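You operate a simulated robot arm through the tools that you are given. There is no shell and no other tool.

Carry out the task below with a simulated robot arm. There is one attempt and no reset: what you move stays moved.

TASK
Warm the sample mould up to the heat on the yellow card.
Fine: lid shut and clamped first; set the heat knob, switch the heater on and wait for the green lamp.

Only the result counts: the job must be done as asked and must still hold three seconds after the hand-in. Knocking over, shifting, dropping, spilling or breaking anything else fails it. A push-on lid holds only when it is set on centred and level and pressed home; a screw cap is set on level and turned clockwise until tight.

THE ROBOT
A 6-joint arm with a two-finger gripper, fixed in place. Base frame: the origin is at the foot of the arm, x ahead of it, y to its left, z up. Readings come in m, degrees, newtons and seconds.
With the tool pointing down near the work surface it reaches from about 0.36 to 0.86 m from the base axis. Its first joint turns from -166.0 to 166.0 degrees. Payload 2.45 kg.
Tool frame: the origin (TCP) lies between the finger pads and is the grasp point; the fingertips stand 0.02 m ahead of it; z points along the fingers, y is the line along which they close. The gripper opens to 0.14 m. The gripper's body begins 0.168 m behind the TCP.
Orientation is that of the tool frame in the base frame, as a unit quaternion [w, x, y, z]. With the fingers straight down and closing along the base's y, the tool's x points along the base's -x, its y along +y and its z along -z.

THE INTERFACE
- The arm moves only by the tool send_rows. Its argument "moves" is a list of rows, each an object (a shift or turn left out is 0, a gripper value left out holds the last) with "translation": the shift along the base's x, y, z in units of 300 mm (1.0 is 300 mm), a list of three; "rot": the turn, a rotation vector about the base's x, y, z in units of 90 degrees (1.0 is 90 degrees), a list of three; "hand": the finger opening in m, from 0 to 0.14. In form: [{"translation": [x, y, z], "rot": [rx, ry, rz], "hand": hand}, ...]. A call has 1 to 20 rows; each row is the pose to reach, as a shift and turn from the pose commanded when the call began. A call with a number of a shift or a turn outside -1 to 1 is refused whole. A row lasts 0.2 s, in which the tool goes at most 0.05 m and 8.6 degrees; a call with a longer step from one row to the next is refused whole, and so is a gripper value outside its range. Where a pose cannot be reached the arm comes as near as it can. A force on the tool above 50 N (or 10 N above the force at the start of the call, whichever is more), or a blocked arm, ends the call early, and 0.2 s more pass. Each finger travels about 0.045 m/s and halts on what it meets, pressing with about 34 N; the grip force reading is that of the motor and also rises with nothing between the fingers. The clock runs only during rows and for 0.2 s after the last one: add rows that repeat a pose to give the fingers time. The reply holds the time, the measured pose of the TCP, the force on the tool along the base axes, the opening and the grip force, in the units named above and with some noise, with the torque about the TCP (base axes, N m) and any sound that the robot's microphone picked up.
- Cameras (640 x 400 px; columns grow to the right, rows downward): "scene" is fixed at [0.2162, -0.6461, 1.6363]; the picture's right is [0.77, 0.64, 0.00], its down [0.62, -0.76, -0.18] and it looks along [-0.12, 0.14, -0.98] (base axes); focal length 332 px, centre (320, 200). "wrist" rides on the gripper at [0.078, 0.011, -0.209] in the tool frame; the picture's right is [-0.14, 0.99, 0.00], its down [-0.92, -0.13, -0.37] and it looks along [-0.36, -0.05, 0.93] (tool axes); focal length 280 px, centre (320, 200). There is no depth. A picture from a camera that has moved, and an enlarged one, comes with that camera's place and axes in the base frame and with its lens. The place of the scene camera against the robot may be out by one fixed shift of up to 0.018 m in any direction.
- grab_frame(camera): a new picture of that camera. It takes no simulated time.
- lift_body(by): slides the trunk up (or, below 0, down) by that many m; the arm rides with it, the base frame stays. It gives what a move gives, with no picture.
- enlarge(camera, box): a new picture of the part [left, top, right, bottom] of that camera's present view, enlarged. It takes no simulated time.
- job_done(): hands the job in; it is judged then, once.

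Nothing tells you positions but the pictures and the camera data. Unless the task says otherwise, let go and move clear before handing in.

The tools are called after "Request:" by a JSON object that holds its "method" and its "body". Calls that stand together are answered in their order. send_rows: Moves the arm, as the interface text tells. Its arguments: {"type":"object","properties":{"moves":{"type":"array"}},"required":["moves"]} The other tools are called the same way: lift_body (by) slides the trunk up or down; grab_frame (camera) takes a picture; enlarge (camera, box) takes an enlarged picture of a part of a camera's view; job_done () hands the job in.

At the start:

```text
t: 0.0
tcp_pos: [0.207, -0.4863, 1.1622]
tool_rot: [0.0, 0.0, 1.0, 0.0]
contact_force: [-0.1, -0.1, -1.0]
wrist_torque: [0.0, -0.01, -0.01]
opening: 0.1403
grip_force: 0.1
trunk travel left (down, up): [-0.15, 0.08]
```

scene: 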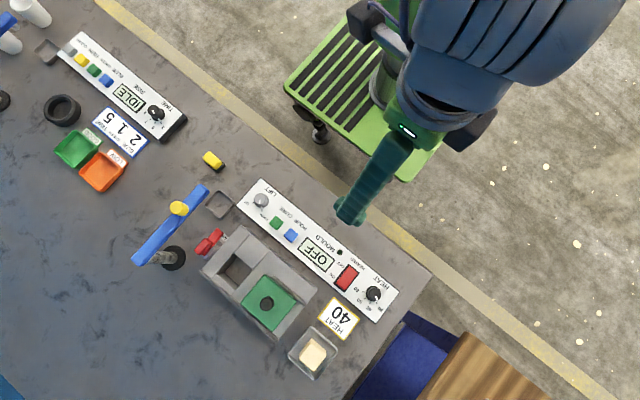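
wrist: 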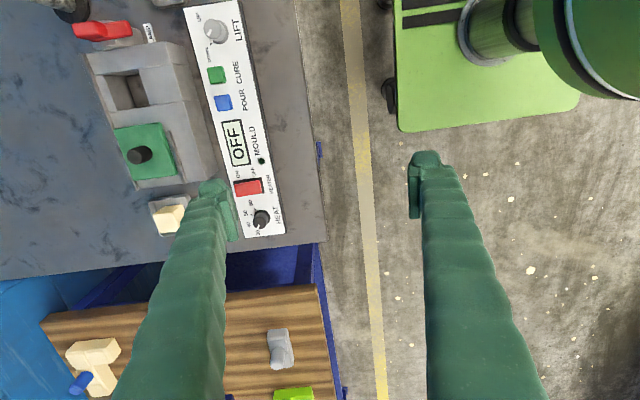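

I see a bench with a mould (grey block with a green lid beside a cavity), a control panel with a HEAT knob, a red heater switch and a lamp, and a yellow-edged card reading 40. I'll look closer before moving anything.

Request:
{"method": "enlarge", "body": {"camera": "scene", "box": [180, 160, 420, 390]}}

Request:
{"method": "enlarge", "body": {"camera": "scene", "box": [290, 230, 410, 330]}}

Request:
{"method": "enlarge", "body": {"camera": "wrist", "box": [60, 0, 300, 250]}}

Request:
{"method": "enlarge", "body": {"camera": "scene", "box": [190, 210, 320, 340]}}

```text
1.74 times, centred on (300, 275) of scene
camera zoom: at [0.2162, -0.6461, 1.6363], right [0.77, 0.64, 0.0], down [0.62, -0.76, -0.18], along [-0.12, 0.14, -0.98], focal length 578 px, centre (355, 70)
```

zoom: 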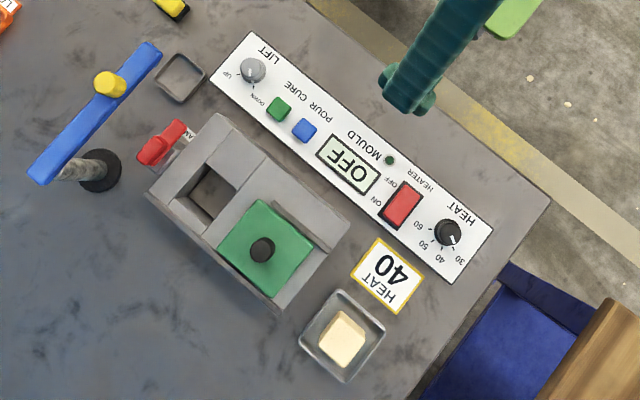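

```text
4.00 times, centred on (350, 280) of scene
camera zoom: at [0.2162, -0.6461, 1.6363], right [0.77, 0.64, 0.0], down [0.62, -0.76, -0.18], along [-0.12, 0.14, -0.98], focal length 1329 px, centre (200, -120)
```

zoom: 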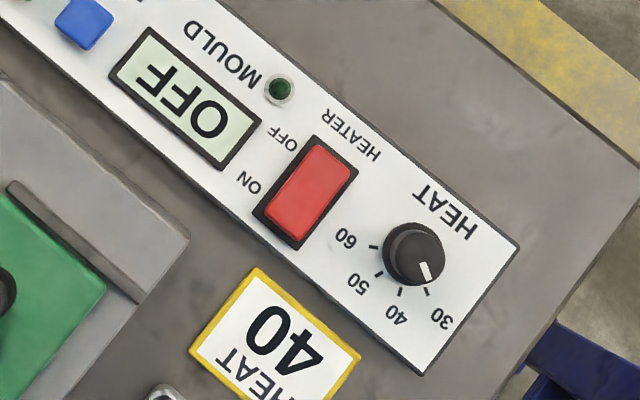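

```text
1.60 times, centred on (180, 125) of wrist
camera zoom: at [0.1308, -0.4771, 1.3725], right [0.14, 0.99, 0.0], down [0.92, -0.13, 0.37], along [0.36, -0.05, -0.93], focal length 449 px, centre (544, 320)
```

zoom: 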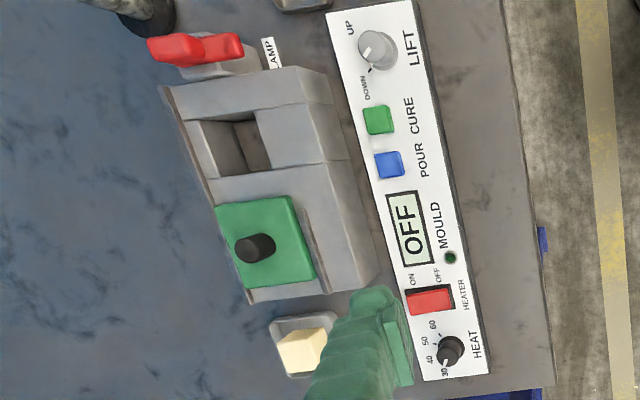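

```text
3.08 times, centred on (255, 275) of scene
camera zoom: at [0.2162, -0.6461, 1.6363], right [0.77, 0.64, 0.0], down [0.62, -0.76, -0.18], along [-0.12, 0.14, -0.98], focal length 1023 px, centre (520, -31)
```

zoom: 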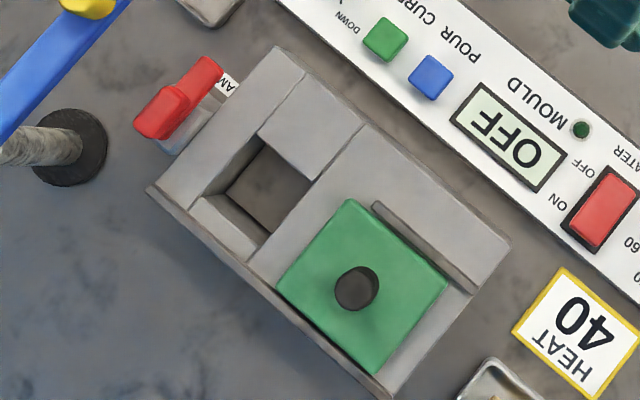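

The mould lies near (0.14, -0.77), with its panel on the robot side and its long axis roughly along x. I'll move the arm high up for a better wrist-camera view of the mould, clamp and lid.

Request:
{"method": "send_rows", "body": {"moves": [{"translation": [-0.08, -0.08, 0.0]}, {"translation": [-0.18, -0.16, 0.0]}, {"translation": [-0.28, -0.24, 0.0]}, {"translation": [-0.38, -0.32, 0.0]}, {"translation": [-0.48, -0.4, 0.0]}, {"translation": [-0.53, -0.45, 0.0]}, {"translation": [-0.53, -0.45, 0.0]}]}}

Request:
{"method": "grab_frame", "body": {"camera": "wrist"}}

Request:
{"method": "grab_frame", "body": {"camera": "scene"}}

```text
t: 1.6
tcp_pos: [0.0494, -0.6222, 1.1617]
tool_rot: [0.0, 0.0, 1.0, 0.001]
contact_force: [0.6, -0.1, -0.3]
wrist_torque: [0.0, 0.02, -0.01]
opening: 0.1399
grip_force: 0.1
trunk travel left (down, up): [-0.15, 0.08]
```

```text
taken
camera wrist: at [-0.0283, -0.6129, 1.3722], right [0.14, 0.99, 0.0], down [0.92, -0.13, 0.37], along [0.36, -0.05, -0.93], focal length 280 px, centre (320, 200)
```

wrist: 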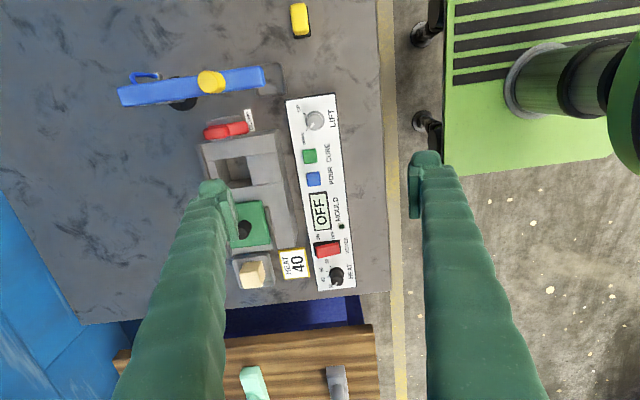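

```text
taken
```

scene: 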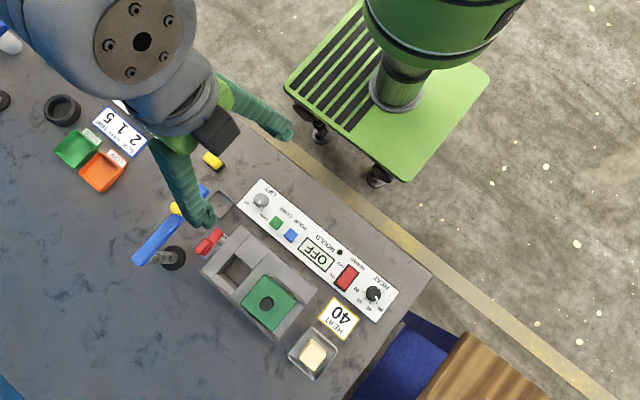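

The blue beam with the yellow knob stands about 0.17 m above the bench near (-0.055, -0.74), so I must avoid it; the bench is around z 0.83. I'll move further to -y to view the mould between the fingers.

Request:
{"method": "send_rows", "body": {"moves": [{"translation": [0.0, -0.15, 0.0]}, {"translation": [0.0, -0.3, 0.0]}, {"translation": [0.0, -0.45, 0.0]}, {"translation": [0.0, -0.53, 0.0]}, {"translation": [0.0, -0.53, 0.0]}]}}

Request:
{"method": "grab_frame", "body": {"camera": "wrist"}}

Request:
{"method": "enlarge", "body": {"camera": "wrist", "box": [220, 60, 420, 310]}}

```text
t: 2.8
tcp_pos: [0.0494, -0.7807, 1.1616]
tool_rot: [0.0, 0.0, 1.0, 0.0]
contact_force: [1.0, -0.5, -0.5]
wrist_torque: [-0.05, 0.02, -0.02]
opening: 0.1399
grip_force: 0.0
trunk travel left (down, up): [-0.15, 0.08]
```

```text
taken
camera wrist: at [-0.0285, -0.7705, 1.3714], right [0.14, 0.99, 0.0], down [0.92, -0.13, 0.37], along [0.36, -0.05, -0.93], focal length 280 px, centre (320, 200)
```

wrist: 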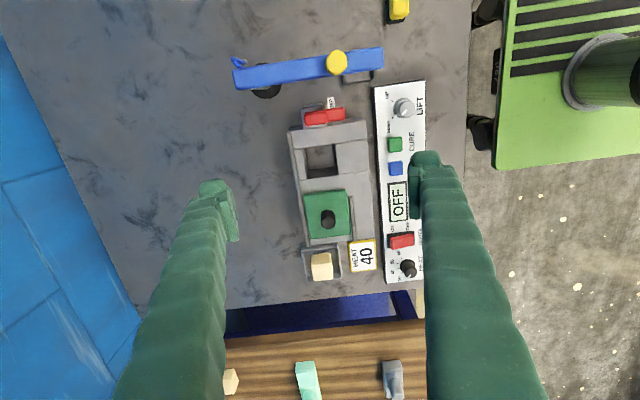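

```text
1.60 times, centred on (320, 185) of wrist
camera zoom: at [-0.0285, -0.7705, 1.3714], right [0.14, 0.99, 0.0], down [0.92, -0.13, 0.37], along [0.36, -0.05, -0.93], focal length 449 px, centre (320, 224)
```

zoom: 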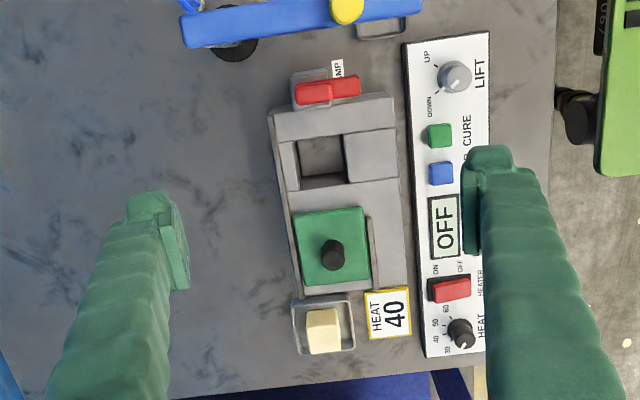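

Request:
{"method": "enlarge", "body": {"camera": "wrist", "box": [280, 90, 380, 160]}}

Request:
{"method": "enlarge", "body": {"camera": "wrist", "box": [280, 170, 380, 250]}}

Request:
{"method": "enlarge", "body": {"camera": "wrist", "box": [370, 200, 440, 290]}}

Request:
{"method": "enlarge", "body": {"camera": "scene", "box": [180, 210, 300, 310]}}

```text
5.71 times, centred on (330, 125) of wrist
camera zoom: at [-0.0285, -0.7705, 1.3714], right [0.14, 0.99, 0.0], down [0.92, -0.13, 0.37], along [0.36, -0.05, -0.93], focal length 1602 px, centre (263, 629)
```

zoom: 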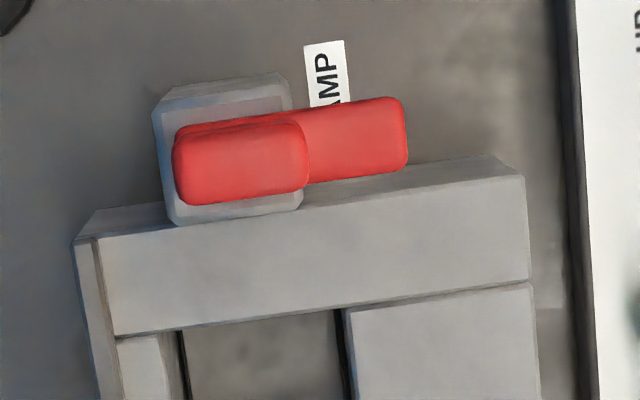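

```text
5.00 times, centred on (330, 210) of wrist
camera zoom: at [-0.0285, -0.7705, 1.3714], right [0.14, 0.99, 0.0], down [0.92, -0.13, 0.37], along [0.36, -0.05, -0.93], focal length 1402 px, centre (270, 150)
```

zoom: 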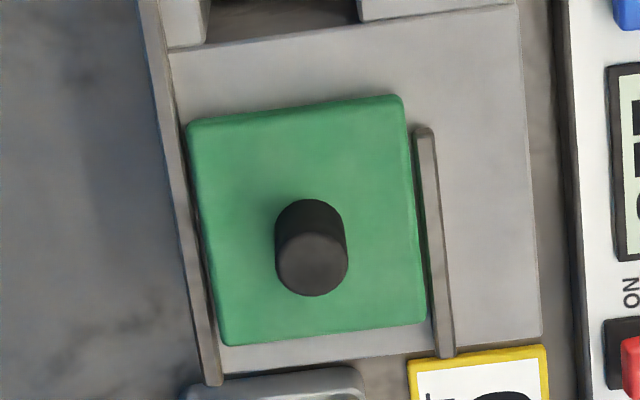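

```text
4.44 times, centred on (405, 245) of wrist
camera zoom: at [-0.0285, -0.7705, 1.3714], right [0.14, 0.99, 0.0], down [0.92, -0.13, 0.37], along [0.36, -0.05, -0.93], focal length 1246 px, centre (-58, 0)
```

zoom: 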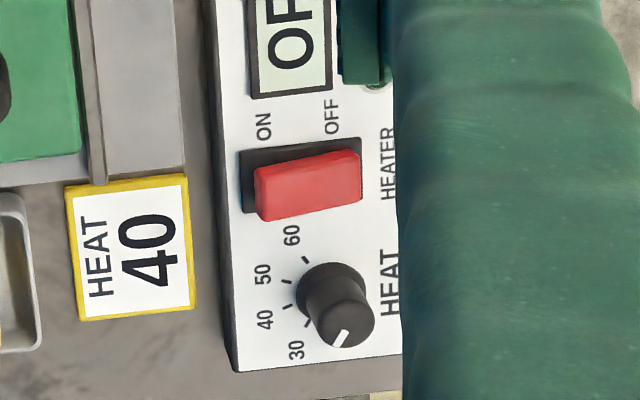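

```text
4.00 times, centred on (240, 260) of scene
camera zoom: at [0.2162, -0.6461, 1.6363], right [0.77, 0.64, 0.0], down [0.62, -0.76, -0.18], along [-0.12, 0.14, -0.98], focal length 1329 px, centre (640, -40)
```

zoom: 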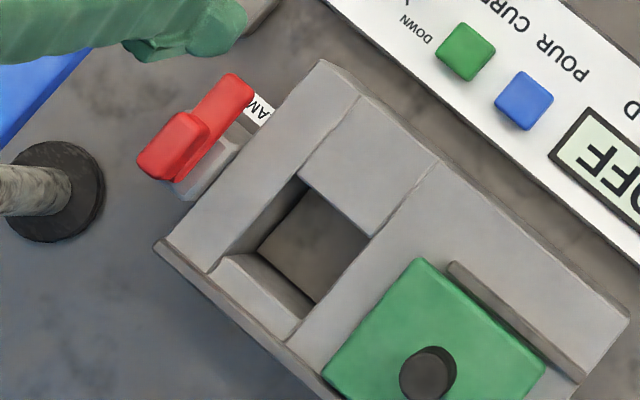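

The lid appears to slide in rails toward -x over the cavity, with a red clamp lever at the -x end. I'll take a tilted side view to judge heights and how the clamp works.

Request:
{"method": "send_rows", "body": {"moves": [{"translation": [0.0, 0.12, 0.0], "rot": [-0.09, 0, 0]}, {"translation": [0.0, 0.24, 0.0], "rot": [-0.18, 0, 0]}, {"translation": [0.0, 0.36, 0.0], "rot": [-0.27, 0, 0]}, {"translation": [0.0, 0.48, 0.0], "rot": [-0.36, 0, 0]}, {"translation": [0.0, 0.55, -0.1], "rot": [-0.45, 0, 0]}, {"translation": [0.0, 0.55, -0.2], "rot": [-0.5, 0, 0]}, {"translation": [0.0, 0.55, -0.2], "rot": [-0.5, 0, 0]}]}}

Request:
{"method": "grab_frame", "body": {"camera": "wrist"}}

Request:
{"method": "grab_frame", "body": {"camera": "scene"}}

```text
t: 4.4
tcp_pos: [0.0501, -0.6149, 1.1015]
tool_rot: [0.0, 0.001, 0.924, -0.383]
contact_force: [0.0, 0.0, 0.9]
wrist_torque: [-0.04, -0.04, 0.0]
opening: 0.1398
grip_force: 0.2
trunk travel left (down, up): [-0.15, 0.08]
```

```text
taken
camera wrist: at [-0.0283, -0.4618, 1.2433], right [0.14, 0.7, -0.7], down [0.92, 0.17, 0.35], along [0.37, -0.69, -0.62], focal length 280 px, centre (320, 200)
```

wrist: 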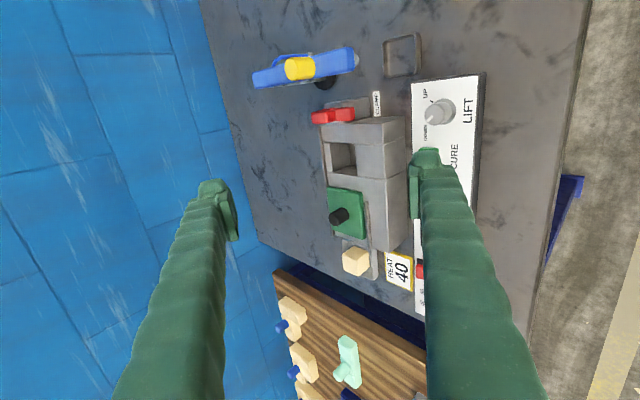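

```text
taken
```

scene: 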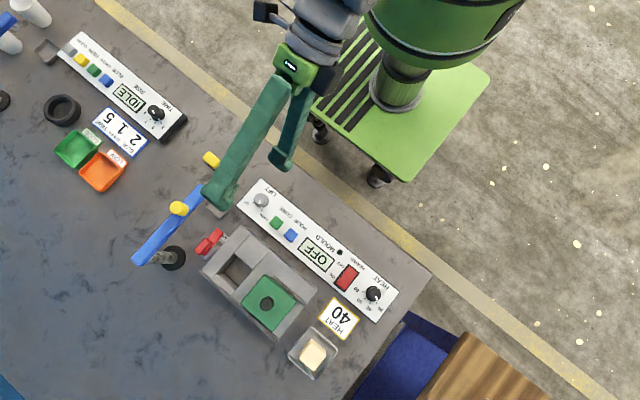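

Request:
{"method": "enlarge", "body": {"camera": "wrist", "box": [300, 80, 420, 180]}}

Request:
{"method": "enlarge", "body": {"camera": "wrist", "box": [310, 150, 430, 260]}}

Request:
{"method": "enlarge", "body": {"camera": "scene", "box": [190, 215, 260, 265]}}

Request:
{"method": "enlarge", "body": {"camera": "scene", "box": [120, 175, 220, 275]}}

```text
4.00 times, centred on (360, 130) of wrist
camera zoom: at [-0.0283, -0.4618, 1.2433], right [0.14, 0.7, -0.7], down [0.92, 0.17, 0.35], along [0.37, -0.69, -0.62], focal length 1122 px, centre (160, 480)
```

zoom: 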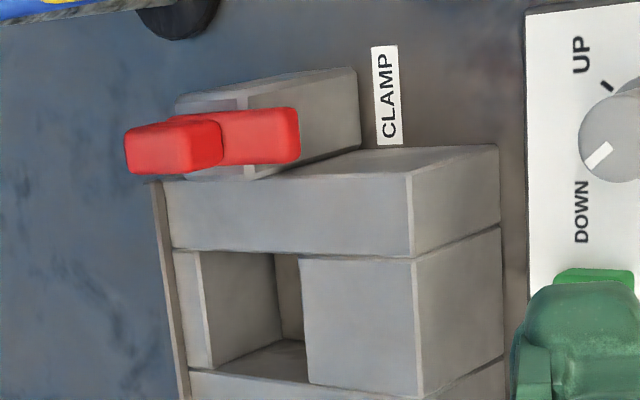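

```text
3.64 times, centred on (370, 205) of wrist
camera zoom: at [-0.0283, -0.4618, 1.2433], right [0.14, 0.7, -0.7], down [0.92, 0.17, 0.35], along [0.37, -0.69, -0.62], focal length 1020 px, centre (138, 182)
```

zoom: 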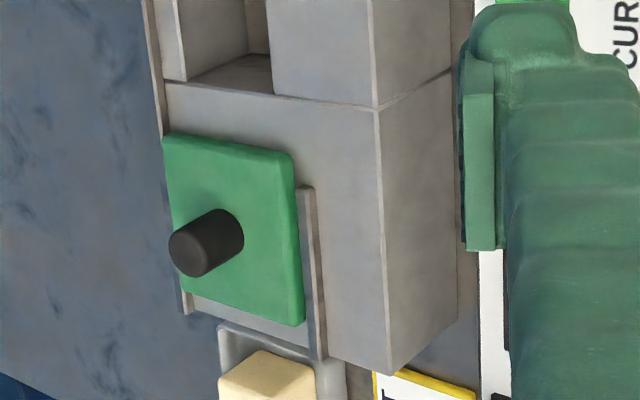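

```text
8.00 times, centred on (225, 240) of scene
camera zoom: at [0.2162, -0.6461, 1.6363], right [0.77, 0.64, 0.0], down [0.62, -0.76, -0.18], along [-0.12, 0.14, -0.98], focal length 2659 px, centre (1080, -120)
```

zoom: 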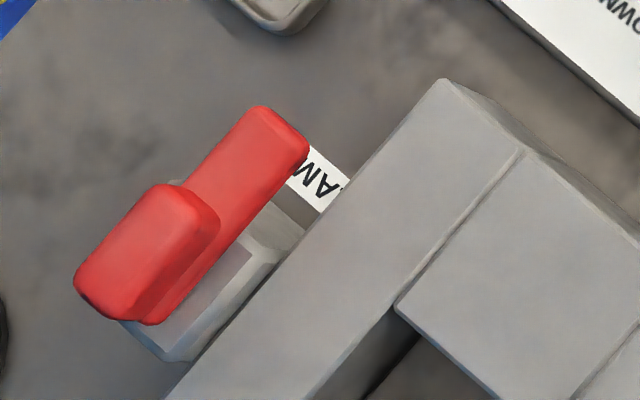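

```text
4.00 times, centred on (170, 225) of scene
camera zoom: at [0.2162, -0.6461, 1.6363], right [0.77, 0.64, 0.0], down [0.62, -0.76, -0.18], along [-0.12, 0.14, -0.98], focal length 1329 px, centre (920, 100)
```

zoom: 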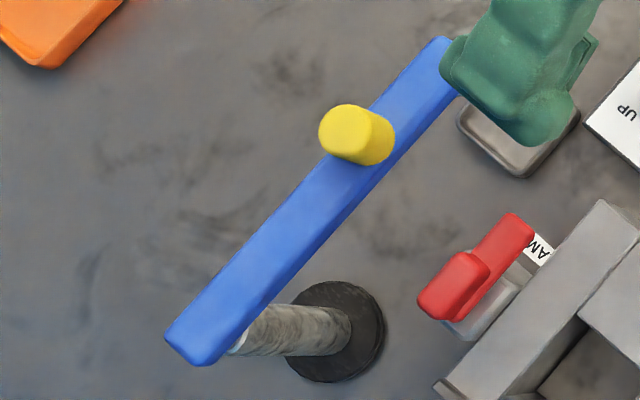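

Request:
{"method": "enlarge", "body": {"camera": "wrist", "box": [305, 90, 385, 140]}}

Request:
{"method": "enlarge", "body": {"camera": "wrist", "box": [240, 30, 370, 110]}}

```text
8.00 times, centred on (345, 115) of wrist
camera zoom: at [-0.0283, -0.4618, 1.2433], right [0.14, 0.7, -0.7], down [0.92, 0.17, 0.35], along [0.37, -0.69, -0.62], focal length 2243 px, centre (120, 880)
```

zoom: 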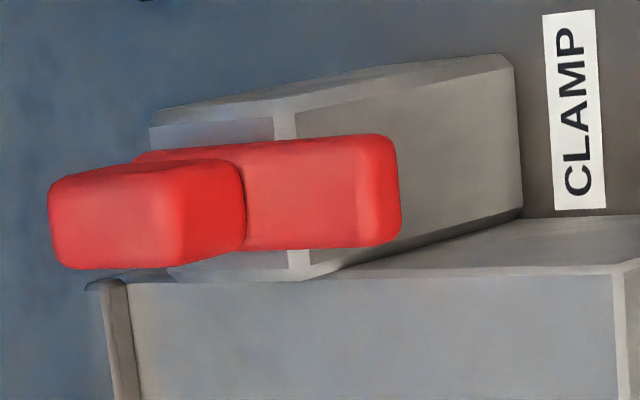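

```text
4.92 times, centred on (305, 70) of wrist
camera zoom: at [-0.0283, -0.4618, 1.2433], right [0.14, 0.7, -0.7], down [0.92, 0.17, 0.35], along [0.37, -0.69, -0.62], focal length 1380 px, centre (394, 840)
```

zoom: 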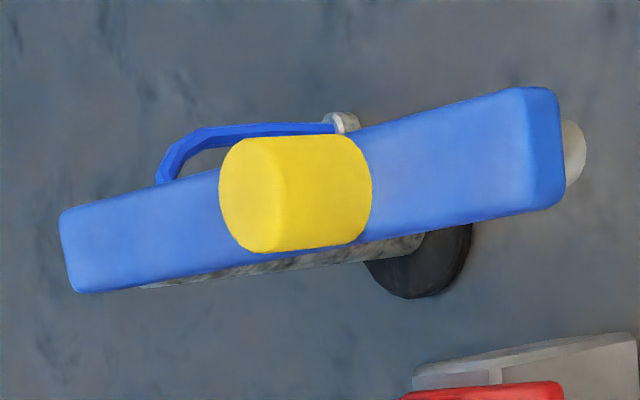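

The mould top is at about z 0.886, with the lid knob at (0.190, -0.786, 0.926) and the cavity centred near (0.089, -0.785). The swing clamp pivots on a post near (0.013, -0.787). I'll straighten the tool and go above the lid knob with the fingers partly open.

Request:
{"method": "send_rows", "body": {"moves": [{"translation": [0.07, -0.08, 0.0], "rot": [0.08, 0, 0], "hand": 0.1}, {"translation": [0.14, -0.16, 0.0], "rot": [0.16, 0, 0], "hand": 0.08}, {"translation": [0.21, -0.24, 0.0], "rot": [0.24, 0, 0], "hand": 0.06}, {"translation": [0.28, -0.32, 0.0], "rot": [0.32, 0, 0], "hand": 0.05}, {"translation": [0.35, -0.4, 0.0], "rot": [0.4, 0, 0], "hand": 0.05}, {"translation": [0.42, -0.48, 0.0], "rot": [0.46, 0, 0]}, {"translation": [0.473, -0.569, 0.0], "rot": [0.5, 0, 0]}, {"translation": [0.473, -0.569, 0.0], "rot": [0.5, 0, 0]}]}}

Request:
{"method": "grab_frame", "body": {"camera": "wrist"}}

Request:
{"method": "grab_frame", "body": {"camera": "scene"}}

```text
t: 6.2
tcp_pos: [0.1905, -0.7858, 1.103]
tool_rot: [0.0, 0.0, 1.0, 0.0]
contact_force: [-0.2, 0.1, 0.5]
wrist_torque: [-0.02, -0.02, 0.0]
opening: 0.05
grip_force: 0.1
out of reach, approached as far as the arm can: row 2
trunk travel left (down, up): [-0.15, 0.08]
```

```text
taken
camera wrist: at [0.1124, -0.7767, 1.315], right [0.14, 0.99, 0.0], down [0.92, -0.13, 0.37], along [0.37, -0.05, -0.93], focal length 280 px, centre (320, 200)
```

wrist: 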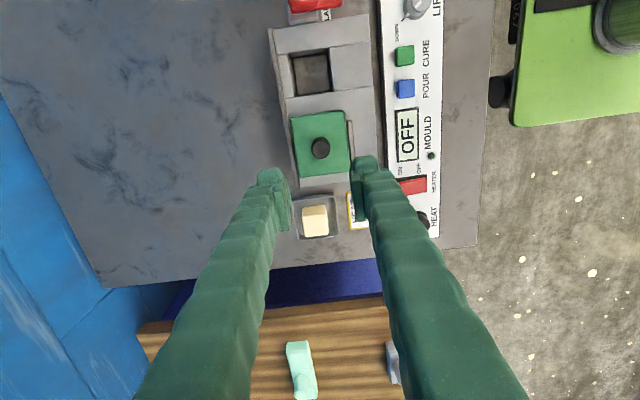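

```text
taken
```

scene: 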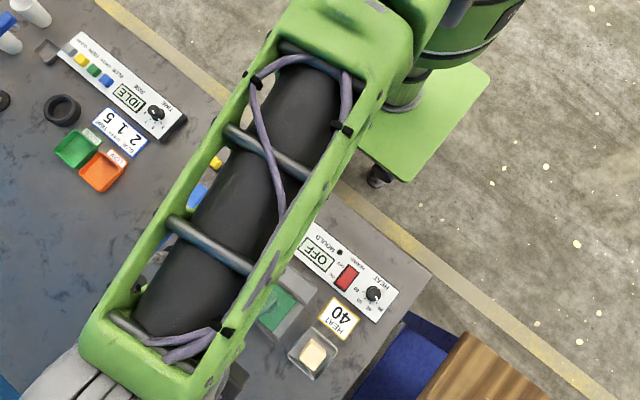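

Request:
{"method": "enlarge", "body": {"camera": "wrist", "box": [270, 100, 370, 200]}}

Request:
{"method": "enlarge", "body": {"camera": "wrist", "box": [260, 0, 380, 100]}}

```text
4.00 times, centred on (320, 150) of wrist
camera zoom: at [0.1124, -0.7767, 1.315], right [0.14, 0.99, 0.0], down [0.92, -0.13, 0.37], along [0.37, -0.05, -0.93], focal length 1122 px, centre (320, 400)
```

zoom: 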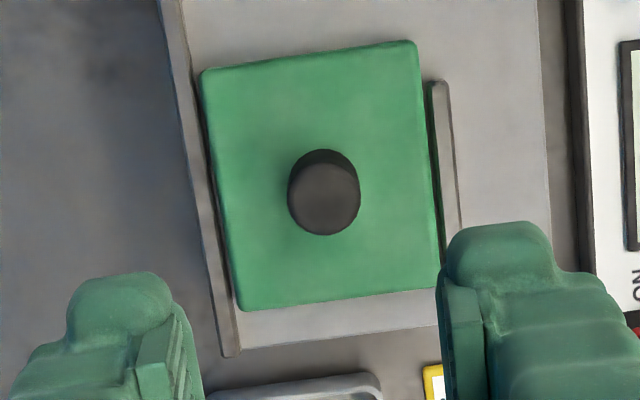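

```text
4.00 times, centred on (320, 50) of wrist
camera zoom: at [0.1124, -0.7767, 1.315], right [0.14, 0.99, 0.0], down [0.92, -0.13, 0.37], along [0.37, -0.05, -0.93], focal length 1122 px, centre (320, 800)
```

zoom: 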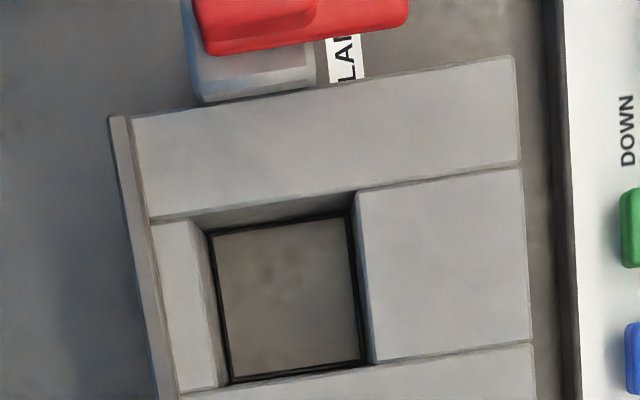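

The knob centre matches the tool axis to within 2 mm, so I'll go straight down with the fingers 50 mm open to straddle the lid knob.

Request:
{"method": "send_rows", "body": {"moves": [{"translation": [-0.004, 0, -0.12]}, {"translation": [-0.004, 0, -0.26]}, {"translation": [-0.004, 0, -0.4]}, {"translation": [-0.004, 0, -0.48]}, {"translation": [-0.004, 0, -0.54]}, {"translation": [-0.004, 0, -0.58]}, {"translation": [-0.004, 0, -0.597]}, {"translation": [-0.004, 0, -0.597]}]}}

Request:
{"method": "grab_frame", "body": {"camera": "wrist"}}

Request:
{"method": "enlarge", "body": {"camera": "wrist", "box": [230, 110, 410, 230]}}

```text
t: 8.0
tcp_pos: [0.1876, -0.7851, 0.9234]
tool_rot: [0.0, 0.0, 1.0, 0.0]
contact_force: [0.4, 0.4, 0.1]
wrist_torque: [-0.01, -0.02, -0.03]
opening: 0.0499
grip_force: 0.0
trunk travel left (down, up): [-0.15, 0.08]
```

```text
taken
camera wrist: at [0.1104, -0.776, 1.1339], right [0.14, 0.99, 0.0], down [0.92, -0.13, 0.37], along [0.37, -0.05, -0.93], focal length 280 px, centre (320, 200)
```

wrist: 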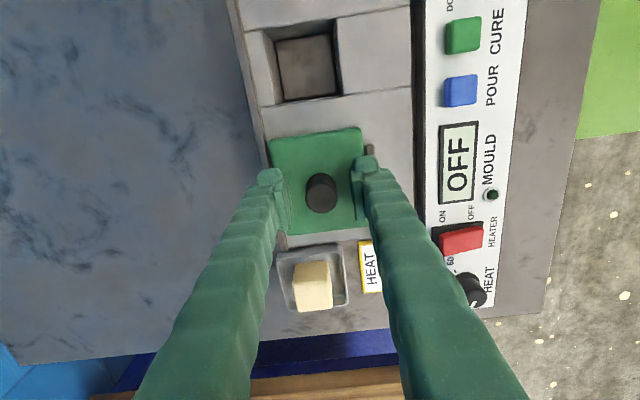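

```text
3.33 times, centred on (320, 170) of wrist
camera zoom: at [0.1104, -0.776, 1.1339], right [0.14, 0.99, 0.0], down [0.92, -0.13, 0.37], along [0.37, -0.05, -0.93], focal length 935 px, centre (320, 300)
```

zoom: 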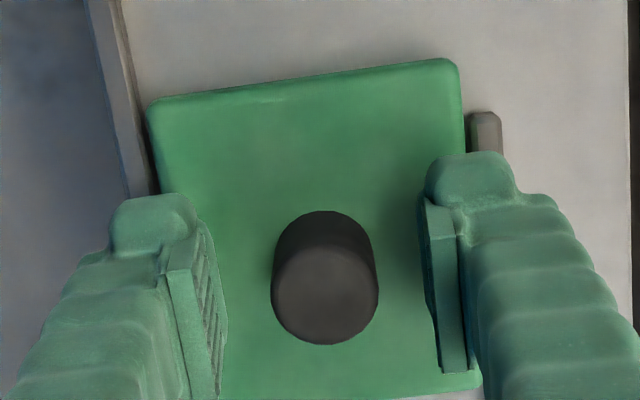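

The knob sits centred between the pads. I'll close on it now.

Request:
{"method": "send_rows", "body": {"moves": [{"hand": 0.03}, {"hand": 0.015}, {"hand": 0.015}, {"hand": 0.015}]}}

Request:
{"method": "enlarge", "body": {"camera": "wrist", "box": [230, 110, 410, 230]}}

```text
t: 9.0
tcp_pos: [0.1871, -0.7851, 0.9234]
tool_rot: [-0.001, -0.001, 1.0, 0.001]
contact_force: [0.2, 5.6, -0.1]
wrist_torque: [0.09, 0.05, 0.0]
opening: 0.0244
grip_force: 44.7
trunk travel left (down, up): [-0.15, 0.08]
```

```text
3.33 times, centred on (320, 170) of wrist
camera zoom: at [0.1105, -0.7755, 1.1338], right [0.14, 0.99, 0.0], down [0.92, -0.13, 0.37], along [0.36, -0.05, -0.93], focal length 935 px, centre (320, 300)
```

zoom: 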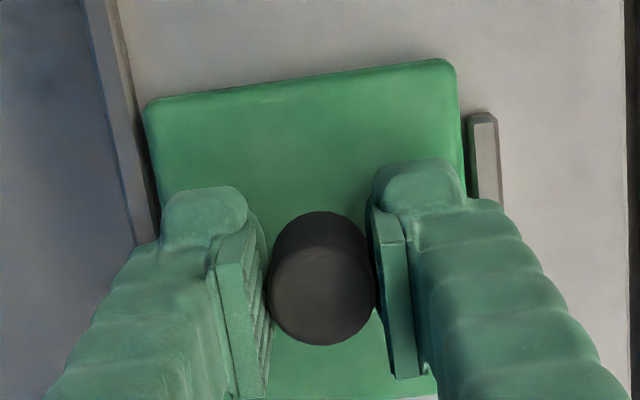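

The lid knob is gripped at 24 mm. I'll slide the lid toward -x in a first short step and watch the forces.

Request:
{"method": "send_rows", "body": {"moves": [{"translation": [-0.015, 0.002, 0]}, {"translation": [-0.03, 0.002, 0]}, {"translation": [-0.05, 0.002, 0]}, {"translation": [-0.07, 0.002, 0]}, {"translation": [-0.07, 0.002, 0]}]}}

Request:
{"method": "enlarge", "body": {"camera": "wrist", "box": [220, 0, 420, 230]}}

```text
t: 10.2
tcp_pos: [0.1672, -0.7847, 0.9235]
tool_rot: [0.0, 0.0, 1.0, 0.001]
contact_force: [0.6, 12.6, -7.8]
wrist_torque: [0.14, -0.02, -0.03]
opening: 0.0245
grip_force: 44.8
trunk travel left (down, up): [-0.15, 0.08]
```

```text
1.74 times, centred on (320, 115) of wrist
camera zoom: at [0.0902, -0.7757, 1.1339], right [0.14, 0.99, 0.0], down [0.92, -0.13, 0.37], along [0.36, -0.05, -0.93], focal length 488 px, centre (320, 348)
```

zoom: 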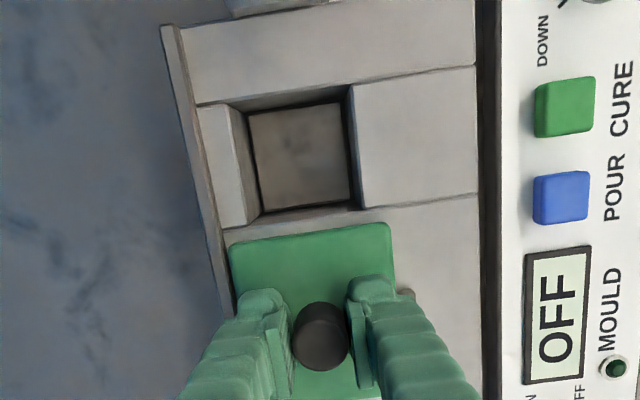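

The lid slid 20 mm smoothly, but a sideways force of about 12 N in y built up, so the rails are slightly skewed from my path. I'll test a 1 mm y shift to relieve it.

Request:
{"method": "send_rows", "body": {"moves": [{"translation": [0, 0.003, 0.0]}, {"translation": [0, 0.003, 0.0]}]}}

```text
t: 10.8
tcp_pos: [0.1685, -0.7853, 0.9225]
tool_rot: [0.0, 0.0, 1.0, 0.0]
contact_force: [0.3, 9.3, -5.9]
wrist_torque: [0.06, 0.21, 0.03]
opening: 0.0249
grip_force: 44.7
trunk travel left (down, up): [-0.15, 0.08]
```

Request:
{"method": "send_rows", "body": {"moves": [{"translation": [0, 0.004, -0.002]}, {"translation": [0, 0.004, -0.002]}]}}

```text
t: 11.4
tcp_pos: [0.1685, -0.7849, 0.924]
tool_rot: [-0.001, 0.0, 1.0, -0.001]
contact_force: [1.6, 2.5, -4.2]
wrist_torque: [-0.01, 0.08, 0.01]
opening: 0.0247
grip_force: 45.0
trunk travel left (down, up): [-0.15, 0.08]
```

Request:
{"method": "send_rows", "body": {"moves": [{"translation": [-0.02, 0.002, -0.001]}, {"translation": [-0.04, 0.003, -0.001]}, {"translation": [-0.06, 0.004, -0.001]}, {"translation": [-0.08, 0.004, -0.001]}, {"translation": [-0.08, 0.004, -0.001]}]}}

```text
t: 12.6
tcp_pos: [0.1444, -0.7859, 0.9234]
tool_rot: [0.0, 0.0, 1.0, -0.002]
contact_force: [-0.4, -13.3, 4.8]
wrist_torque: [-0.14, -0.01, -0.04]
opening: 0.0246
grip_force: 44.9
trunk travel left (down, up): [-0.15, 0.08]
```

Request:
{"method": "send_rows", "body": {"moves": [{"translation": [0, -0.006, 0.0]}, {"translation": [0, -0.006, 0.0]}]}}

Request:
{"method": "grab_frame", "body": {"camera": "wrist"}}

Request:
{"method": "enlarge", "body": {"camera": "wrist", "box": [220, 0, 420, 230]}}

```text
t: 13.2
tcp_pos: [0.1442, -0.7849, 0.9225]
tool_rot: [0.0, 0.0, 1.0, -0.001]
contact_force: [0.4, -6.4, 11.6]
wrist_torque: [-0.03, 0.05, -0.03]
opening: 0.0245
grip_force: 44.9
trunk travel left (down, up): [-0.15, 0.08]
```

```text
taken
camera wrist: at [0.0671, -0.775, 1.1338], right [0.14, 0.99, 0.0], down [0.92, -0.13, 0.37], along [0.37, -0.05, -0.93], focal length 280 px, centre (320, 200)
```

wrist: 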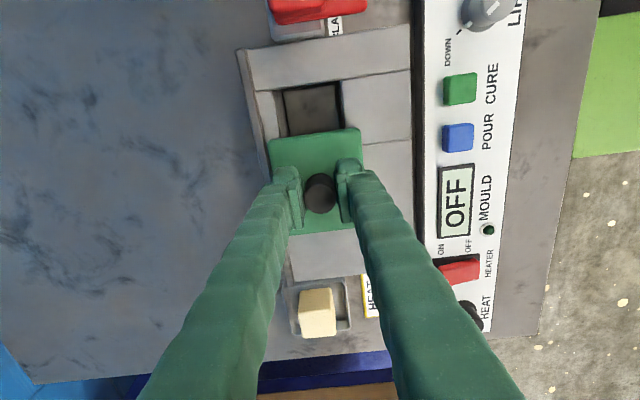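

```text
1.74 times, centred on (320, 115) of wrist
camera zoom: at [0.0671, -0.775, 1.1338], right [0.14, 0.99, 0.0], down [0.92, -0.13, 0.37], along [0.37, -0.05, -0.93], focal length 488 px, centre (320, 348)
```

zoom: 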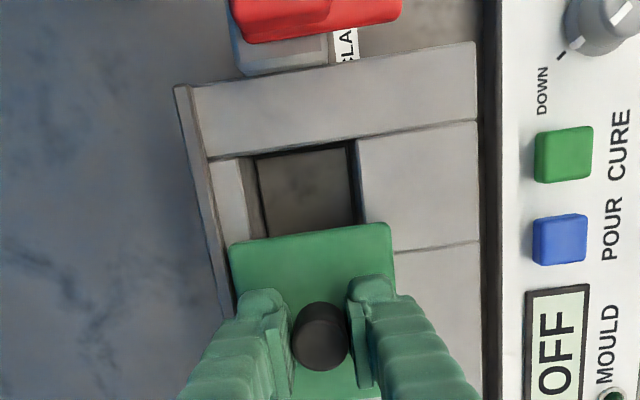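

The mould has not moved and the lid is square with it. I'll continue sliding in small increments with slight z and y relief.

Request:
{"method": "send_rows", "body": {"moves": [{"translation": [-0.02, -0.003, 0.002]}, {"translation": [-0.04, -0.003, 0.002]}, {"translation": [-0.06, -0.003, 0.002]}, {"translation": [-0.08, -0.003, 0.002]}, {"translation": [-0.08, -0.003, 0.002]}]}}

```text
t: 14.4
tcp_pos: [0.1209, -0.7852, 0.9232]
tool_rot: [0.0, -0.001, 1.0, 0.002]
contact_force: [-0.3, -0.1, 8.2]
wrist_torque: [-0.01, -0.05, -0.01]
opening: 0.0246
grip_force: 45.3
trunk travel left (down, up): [-0.15, 0.08]
```

Request:
{"method": "send_rows", "body": {"moves": [{"translation": [-0.02, 0, 0.001]}, {"translation": [-0.04, 0, 0.002]}, {"translation": [-0.06, 0, 0.002]}, {"translation": [-0.075, 0, 0.002]}, {"translation": [-0.075, 0, 0.002]}]}}

Request:
{"method": "enlarge", "body": {"camera": "wrist", "box": [220, 0, 420, 230]}}

```text
t: 15.6
tcp_pos: [0.0988, -0.786, 0.9246]
tool_rot: [0.0, 0.001, 1.0, -0.001]
contact_force: [-1.5, 0.4, 4.1]
wrist_torque: [0.02, -0.05, -0.05]
opening: 0.0243
grip_force: 45.9
trunk travel left (down, up): [-0.15, 0.08]
```

```text
1.74 times, centred on (320, 115) of wrist
camera zoom: at [0.0209, -0.7753, 1.1338], right [0.14, 0.99, 0.0], down [0.92, -0.13, 0.37], along [0.36, -0.05, -0.93], focal length 488 px, centre (320, 348)
```

zoom: 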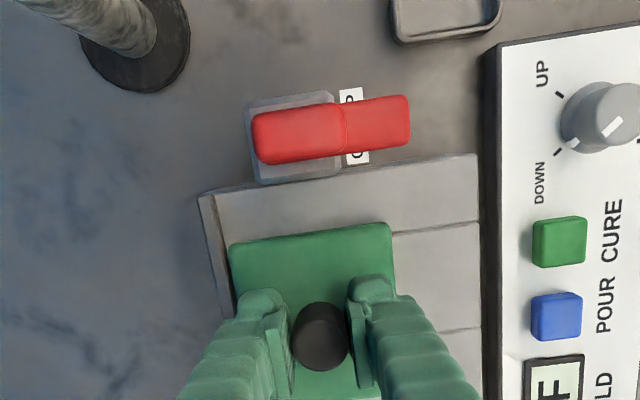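

Request:
{"method": "send_rows", "body": {"moves": [{"translation": [-0.01, 0, 0.0]}, {"translation": [-0.02, 0, 0.001]}, {"translation": [-0.027, 0, 0.001]}, {"translation": [-0.027, 0, 0.001]}]}}

Request:
{"method": "enlarge", "body": {"camera": "wrist", "box": [220, 0, 420, 230]}}

```text
t: 16.6
tcp_pos: [0.0901, -0.7859, 0.923]
tool_rot: [0.0, 0.0, 1.0, 0.0]
contact_force: [-3.0, 5.0, -2.9]
wrist_torque: [0.03, 0.05, 0.03]
opening: 0.0246
grip_force: 45.0
trunk travel left (down, up): [-0.15, 0.08]
```

```text
1.74 times, centred on (320, 115) of wrist
camera zoom: at [0.0121, -0.7756, 1.1338], right [0.14, 0.99, 0.0], down [0.92, -0.13, 0.37], along [0.36, -0.05, -0.93], focal length 488 px, centre (320, 348)
```

zoom: 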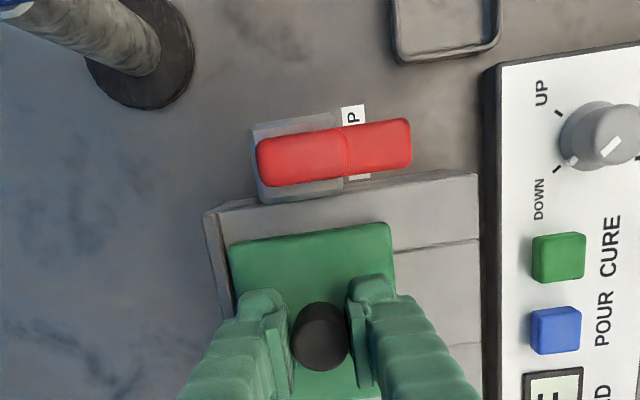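

Request:
{"method": "send_rows", "body": {"moves": [{"translation": [-0.004, 0, 0.0]}, {"translation": [-0.008, 0, 0.0]}, {"translation": [-0.008, 0, 0.0]}]}}

```text
t: 17.4
tcp_pos: [0.0879, -0.7857, 0.9238]
tool_rot: [0.0, 0.0, 1.0, 0.0]
contact_force: [0.6, 4.6, -2.6]
wrist_torque: [0.03, 0.09, 0.06]
opening: 0.0244
grip_force: 45.1
trunk travel left (down, up): [-0.15, 0.08]
```

Request:
{"method": "send_rows", "body": {"moves": [{"translation": [-0.005, 0, 0.0]}, {"translation": [-0.01, 0, 0.0]}, {"translation": [-0.01, 0, 0.0]}]}}

Request:
{"method": "enlarge", "body": {"camera": "wrist", "box": [250, 30, 370, 190]}}

```text
t: 18.2
tcp_pos: [0.0873, -0.7851, 0.9237]
tool_rot: [0.001, 0.0, 1.0, 0.001]
contact_force: [14.7, 4.7, -8.2]
wrist_torque: [0.02, -0.28, 0.05]
opening: 0.0247
grip_force: 44.9
trunk travel left (down, up): [-0.15, 0.08]
```

```text
2.50 times, centred on (310, 110) of wrist
camera zoom: at [0.01, -0.7756, 1.1337], right [0.14, 0.99, 0.0], down [0.92, -0.13, 0.37], along [0.37, -0.05, -0.93], focal length 701 px, centre (345, 425)
```

zoom: 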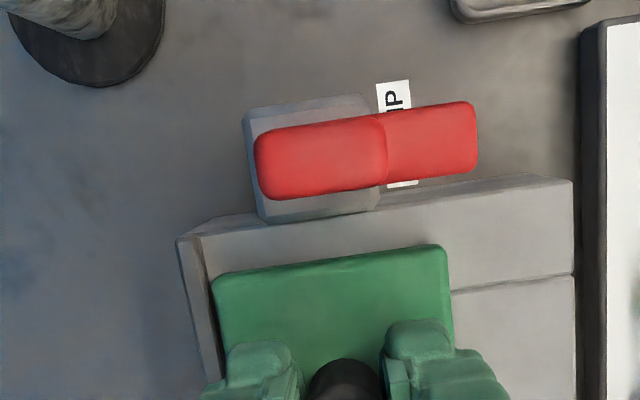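

The lid met its stop at the closed position: Fx rose to 15 N at x 0.087, right over the cavity centre. I'll relax the push, open and rise.

Request:
{"method": "send_rows", "body": {"moves": [{"translation": [0.006, 0, 0.0]}, {"translation": [0.006, 0, 0.0], "hand": 0.035}, {"translation": [0.006, 0, 0.0], "hand": 0.045}, {"translation": [0.006, 0, 0.0], "hand": 0.045}]}}

Request:
{"method": "send_rows", "body": {"moves": [{"translation": [0, 0, 0.05]}, {"translation": [0, 0, 0.15]}, {"translation": [0, 0, 0.3]}, {"translation": [0, 0, 0.45]}, {"translation": [0, 0, 0.6]}, {"translation": [0, 0, 0.6]}]}}

Request:
{"method": "grab_frame", "body": {"camera": "wrist"}}

Request:
{"method": "enlarge", "body": {"camera": "wrist", "box": [240, 60, 390, 180]}}

```text
t: 19.2
tcp_pos: [0.0869, -0.7861, 0.9254]
tool_rot: [0.0, 0.0, 1.0, 0.0]
contact_force: [-0.1, -0.1, 1.0]
wrist_torque: [-0.01, -0.01, 0.05]
opening: 0.045
grip_force: 0.0
trunk travel left (down, up): [-0.15, 0.08]
```

```text
t: 20.6
tcp_pos: [0.0866, -0.7863, 1.1045]
tool_rot: [0.0, -0.001, 1.0, 0.0]
contact_force: [0.3, -0.1, 0.4]
wrist_torque: [-0.01, -0.03, -0.02]
opening: 0.0448
grip_force: 0.1
trunk travel left (down, up): [-0.15, 0.08]
```

```text
taken
camera wrist: at [0.0104, -0.7773, 1.3146], right [0.14, 0.99, 0.0], down [0.92, -0.13, 0.37], along [0.36, -0.05, -0.93], focal length 280 px, centre (320, 200)
```

wrist: 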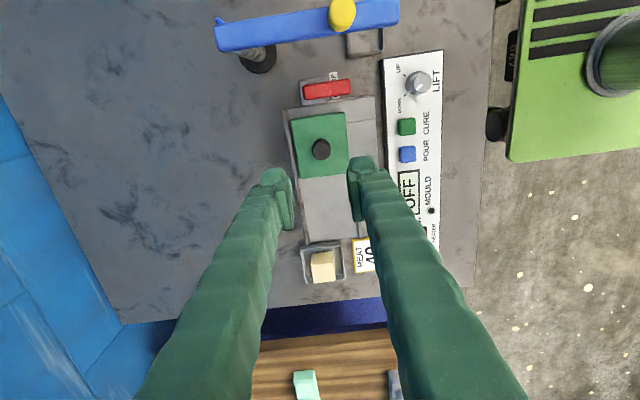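

```text
3.33 times, centred on (315, 120) of wrist
camera zoom: at [0.0104, -0.7773, 1.3146], right [0.14, 0.99, 0.0], down [0.92, -0.13, 0.37], along [0.36, -0.05, -0.93], focal length 935 px, centre (337, 467)
```

zoom: 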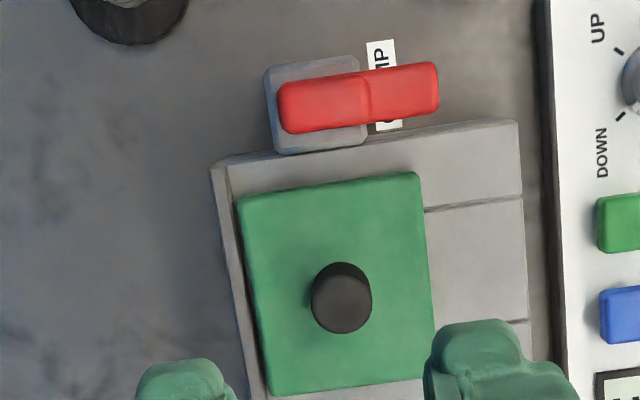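

The lid is shut over the cavity. Next I'll turn the gripper 90° high above the clamp, post centre about (0.0105, -0.786), so the fingers close along x around the red lever's raised grip.

Request:
{"method": "send_rows", "body": {"moves": [{"translation": [-0.03, 0, 0], "rot": [0, 0, 0.09], "hand": 0.04}, {"translation": [-0.06, 0, 0], "rot": [0, 0, 0.18], "hand": 0.034}, {"translation": [-0.09, 0, 0], "rot": [0, 0, 0.27]}, {"translation": [-0.12, 0, 0], "rot": [0, 0, 0.36]}, {"translation": [-0.15, 0, 0], "rot": [0, 0, 0.45]}, {"translation": [-0.18, 0, 0], "rot": [0, 0, 0.54]}, {"translation": [-0.21, 0, 0], "rot": [0, 0, 0.63]}, {"translation": [-0.24, 0, 0], "rot": [0, 0, 0.72]}, {"translation": [-0.252, 0, 0], "rot": [0, 0, 0.81]}, {"translation": [-0.252, 0, 0], "rot": [0, 0, 0.9]}, {"translation": [-0.252, 0, 0], "rot": [0, 0, 0.98]}, {"translation": [-0.252, 0, 0], "rot": [0, 0, 1.0]}, {"translation": [-0.252, 0, 0], "rot": [0, 0, 1.0]}]}}

Request:
{"method": "grab_frame", "body": {"camera": "wrist"}}

Request:
{"method": "grab_frame", "body": {"camera": "scene"}}

```text
t: 23.4
tcp_pos: [0.0115, -0.7847, 1.1031]
tool_rot: [0.0, -0.632, 0.775, 0.001]
contact_force: [-0.8, 0.5, -0.1]
wrist_torque: [-0.01, 0.0, -0.01]
opening: 0.0338
grip_force: 0.0
out of reach, approached as far as the arm can: row 11, 12, 13
trunk travel left (down, up): [-0.15, 0.08]
```

```text
taken
camera wrist: at [-0.0147, -0.8597, 1.3144], right [-0.94, 0.34, 0.0], down [0.31, 0.88, 0.37], along [0.12, 0.35, -0.93], focal length 280 px, centre (320, 200)
```

wrist: 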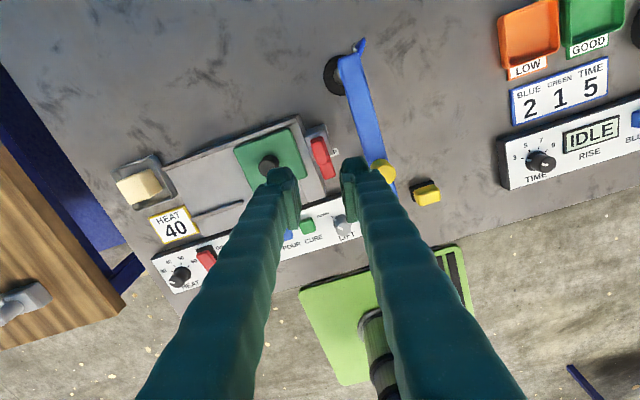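

```text
taken
```

scene: 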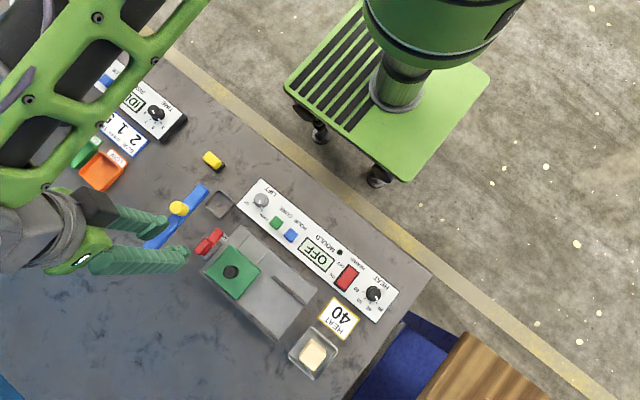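

The wrist joint hit its limit at 78° yaw, so I'll use the opposite orientation (yaw -90°) instead, leaving room to finish at -180°. I'll rotate back the other way at this safe height.

Request:
{"method": "send_rows", "body": {"moves": [{"rot": [0, 0, -0.09]}, {"rot": [0, 0, -0.18]}, {"rot": [0, 0, -0.27]}, {"rot": [0, 0, -0.36]}, {"rot": [0, 0, -0.45]}, {"rot": [0, 0, -0.54]}, {"rot": [0, 0, -0.63]}, {"rot": [0, 0, -0.72]}, {"rot": [0, 0, -0.81]}, {"rot": [0, 0, -0.9]}, {"rot": [0, 0, -0.98]}, {"rot": [0, 0, -0.98]}]}}

```text
t: 26.0
tcp_pos: [0.0113, -0.7845, 1.1028]
tool_rot: [-0.001, 0.088, 0.996, 0.0]
contact_force: [0.0, -0.5, 0.2]
wrist_torque: [0.01, 0.01, 0.01]
opening: 0.034
grip_force: 0.0
trunk travel left (down, up): [-0.15, 0.08]
```

Request:
{"method": "send_rows", "body": {"moves": [{"rot": [0, 0, -0.09]}, {"rot": [0, 0, -0.18]}, {"rot": [0, 0, -0.27]}, {"rot": [0, 0, -0.36]}, {"rot": [0, 0, -0.45]}, {"rot": [0, 0, -0.54]}, {"rot": [0, 0, -0.63]}, {"rot": [0, 0, -0.72]}, {"rot": [0, 0, -0.81]}, {"rot": [0, 0, -0.888]}, {"rot": [0, 0, -0.888]}]}}

Request:
{"method": "grab_frame", "body": {"camera": "wrist"}}

Request:
{"method": "enlarge", "body": {"camera": "wrist", "box": [250, 80, 410, 200]}}

```text
t: 28.4
tcp_pos: [0.0112, -0.7856, 1.1033]
tool_rot: [0.0, 0.707, 0.707, 0.0]
contact_force: [-0.7, 0.0, -0.1]
wrist_torque: [0.01, -0.02, 0.0]
opening: 0.0338
grip_force: 0.0
trunk travel left (down, up): [-0.15, 0.08]
```

```text
taken
camera wrist: at [0.0226, -0.7077, 1.3142], right [0.99, -0.14, 0.0], down [-0.13, -0.92, 0.37], along [-0.05, -0.36, -0.93], focal length 280 px, centre (320, 200)
```

wrist: 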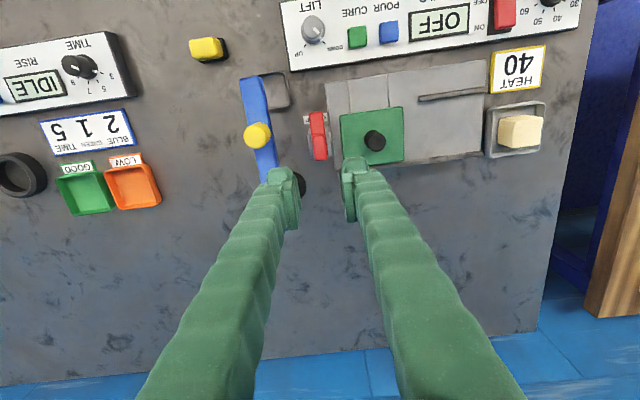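

```text
3.33 times, centred on (330, 140) of wrist
camera zoom: at [0.0226, -0.7077, 1.3142], right [0.99, -0.14, 0.0], down [-0.13, -0.92, 0.37], along [-0.05, -0.36, -0.93], focal length 935 px, centre (287, 400)
```

zoom: 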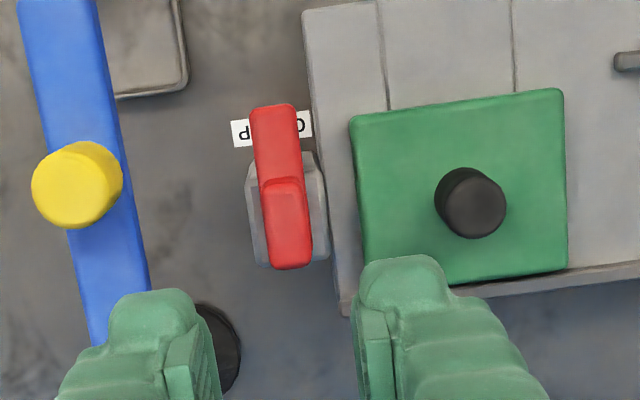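

The fingers now straddle the lever in view: raised grip centred near (0.0123, -0.782), clear of the blue beam by about 2 cm. I'll descend to z 0.926.

Request:
{"method": "send_rows", "body": {"moves": [{"translation": [0.003, -0.001, -0.12]}, {"translation": [0.003, -0.001, -0.26]}, {"translation": [0.003, -0.001, -0.38]}, {"translation": [0.003, -0.001, -0.46]}, {"translation": [0.003, -0.001, -0.52]}, {"translation": [0.003, -0.001, -0.56]}, {"translation": [0.003, -0.001, -0.59]}, {"translation": [0.003, -0.001, -0.59]}]}}

Request:
{"method": "grab_frame", "body": {"camera": "wrist"}}

Request:
{"method": "enlarge", "body": {"camera": "wrist", "box": [230, 80, 410, 220]}}

Request:
{"method": "enlarge", "body": {"camera": "scene", "box": [140, 170, 270, 290]}}

```text
t: 30.2
tcp_pos: [0.0129, -0.7851, 0.9258]
tool_rot: [0.001, 0.707, 0.708, 0.0]
contact_force: [0.2, -0.2, -0.5]
wrist_torque: [0.02, 0.02, -0.01]
opening: 0.0341
grip_force: 0.1
trunk travel left (down, up): [-0.15, 0.08]
```

```text
taken
camera wrist: at [0.0238, -0.7087, 1.1369], right [0.99, -0.14, 0.0], down [-0.13, -0.92, 0.37], along [-0.05, -0.36, -0.93], focal length 280 px, centre (320, 200)
```

wrist: 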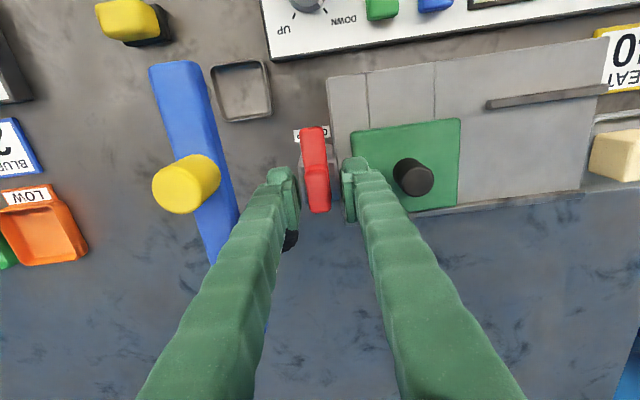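

```text
2.86 times, centred on (320, 150) of wrist
camera zoom: at [0.0238, -0.7087, 1.1369], right [0.99, -0.14, 0.0], down [-0.13, -0.92, 0.37], along [-0.05, -0.36, -0.93], focal length 801 px, centre (320, 343)
```

zoom: 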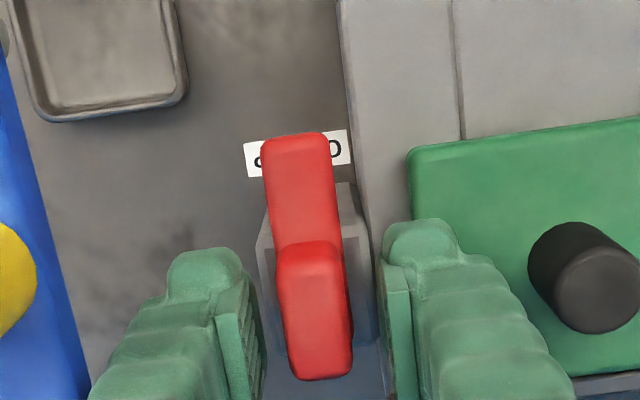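

```text
3.33 times, centred on (205, 230) of scene
camera zoom: at [0.2162, -0.6461, 1.6363], right [0.77, 0.64, 0.0], down [0.62, -0.76, -0.18], along [-0.12, 0.14, -0.98], focal length 1108 px, centre (703, 100)
```

zoom: 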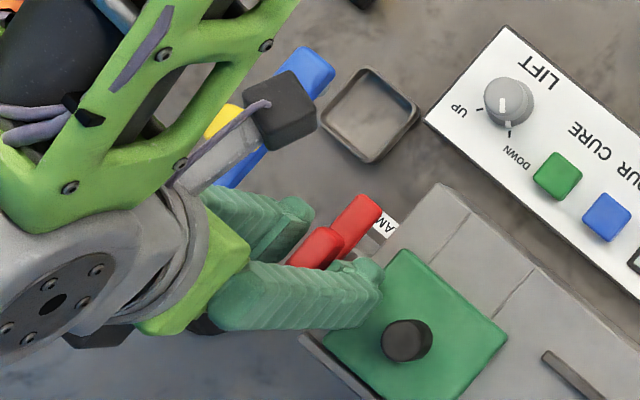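

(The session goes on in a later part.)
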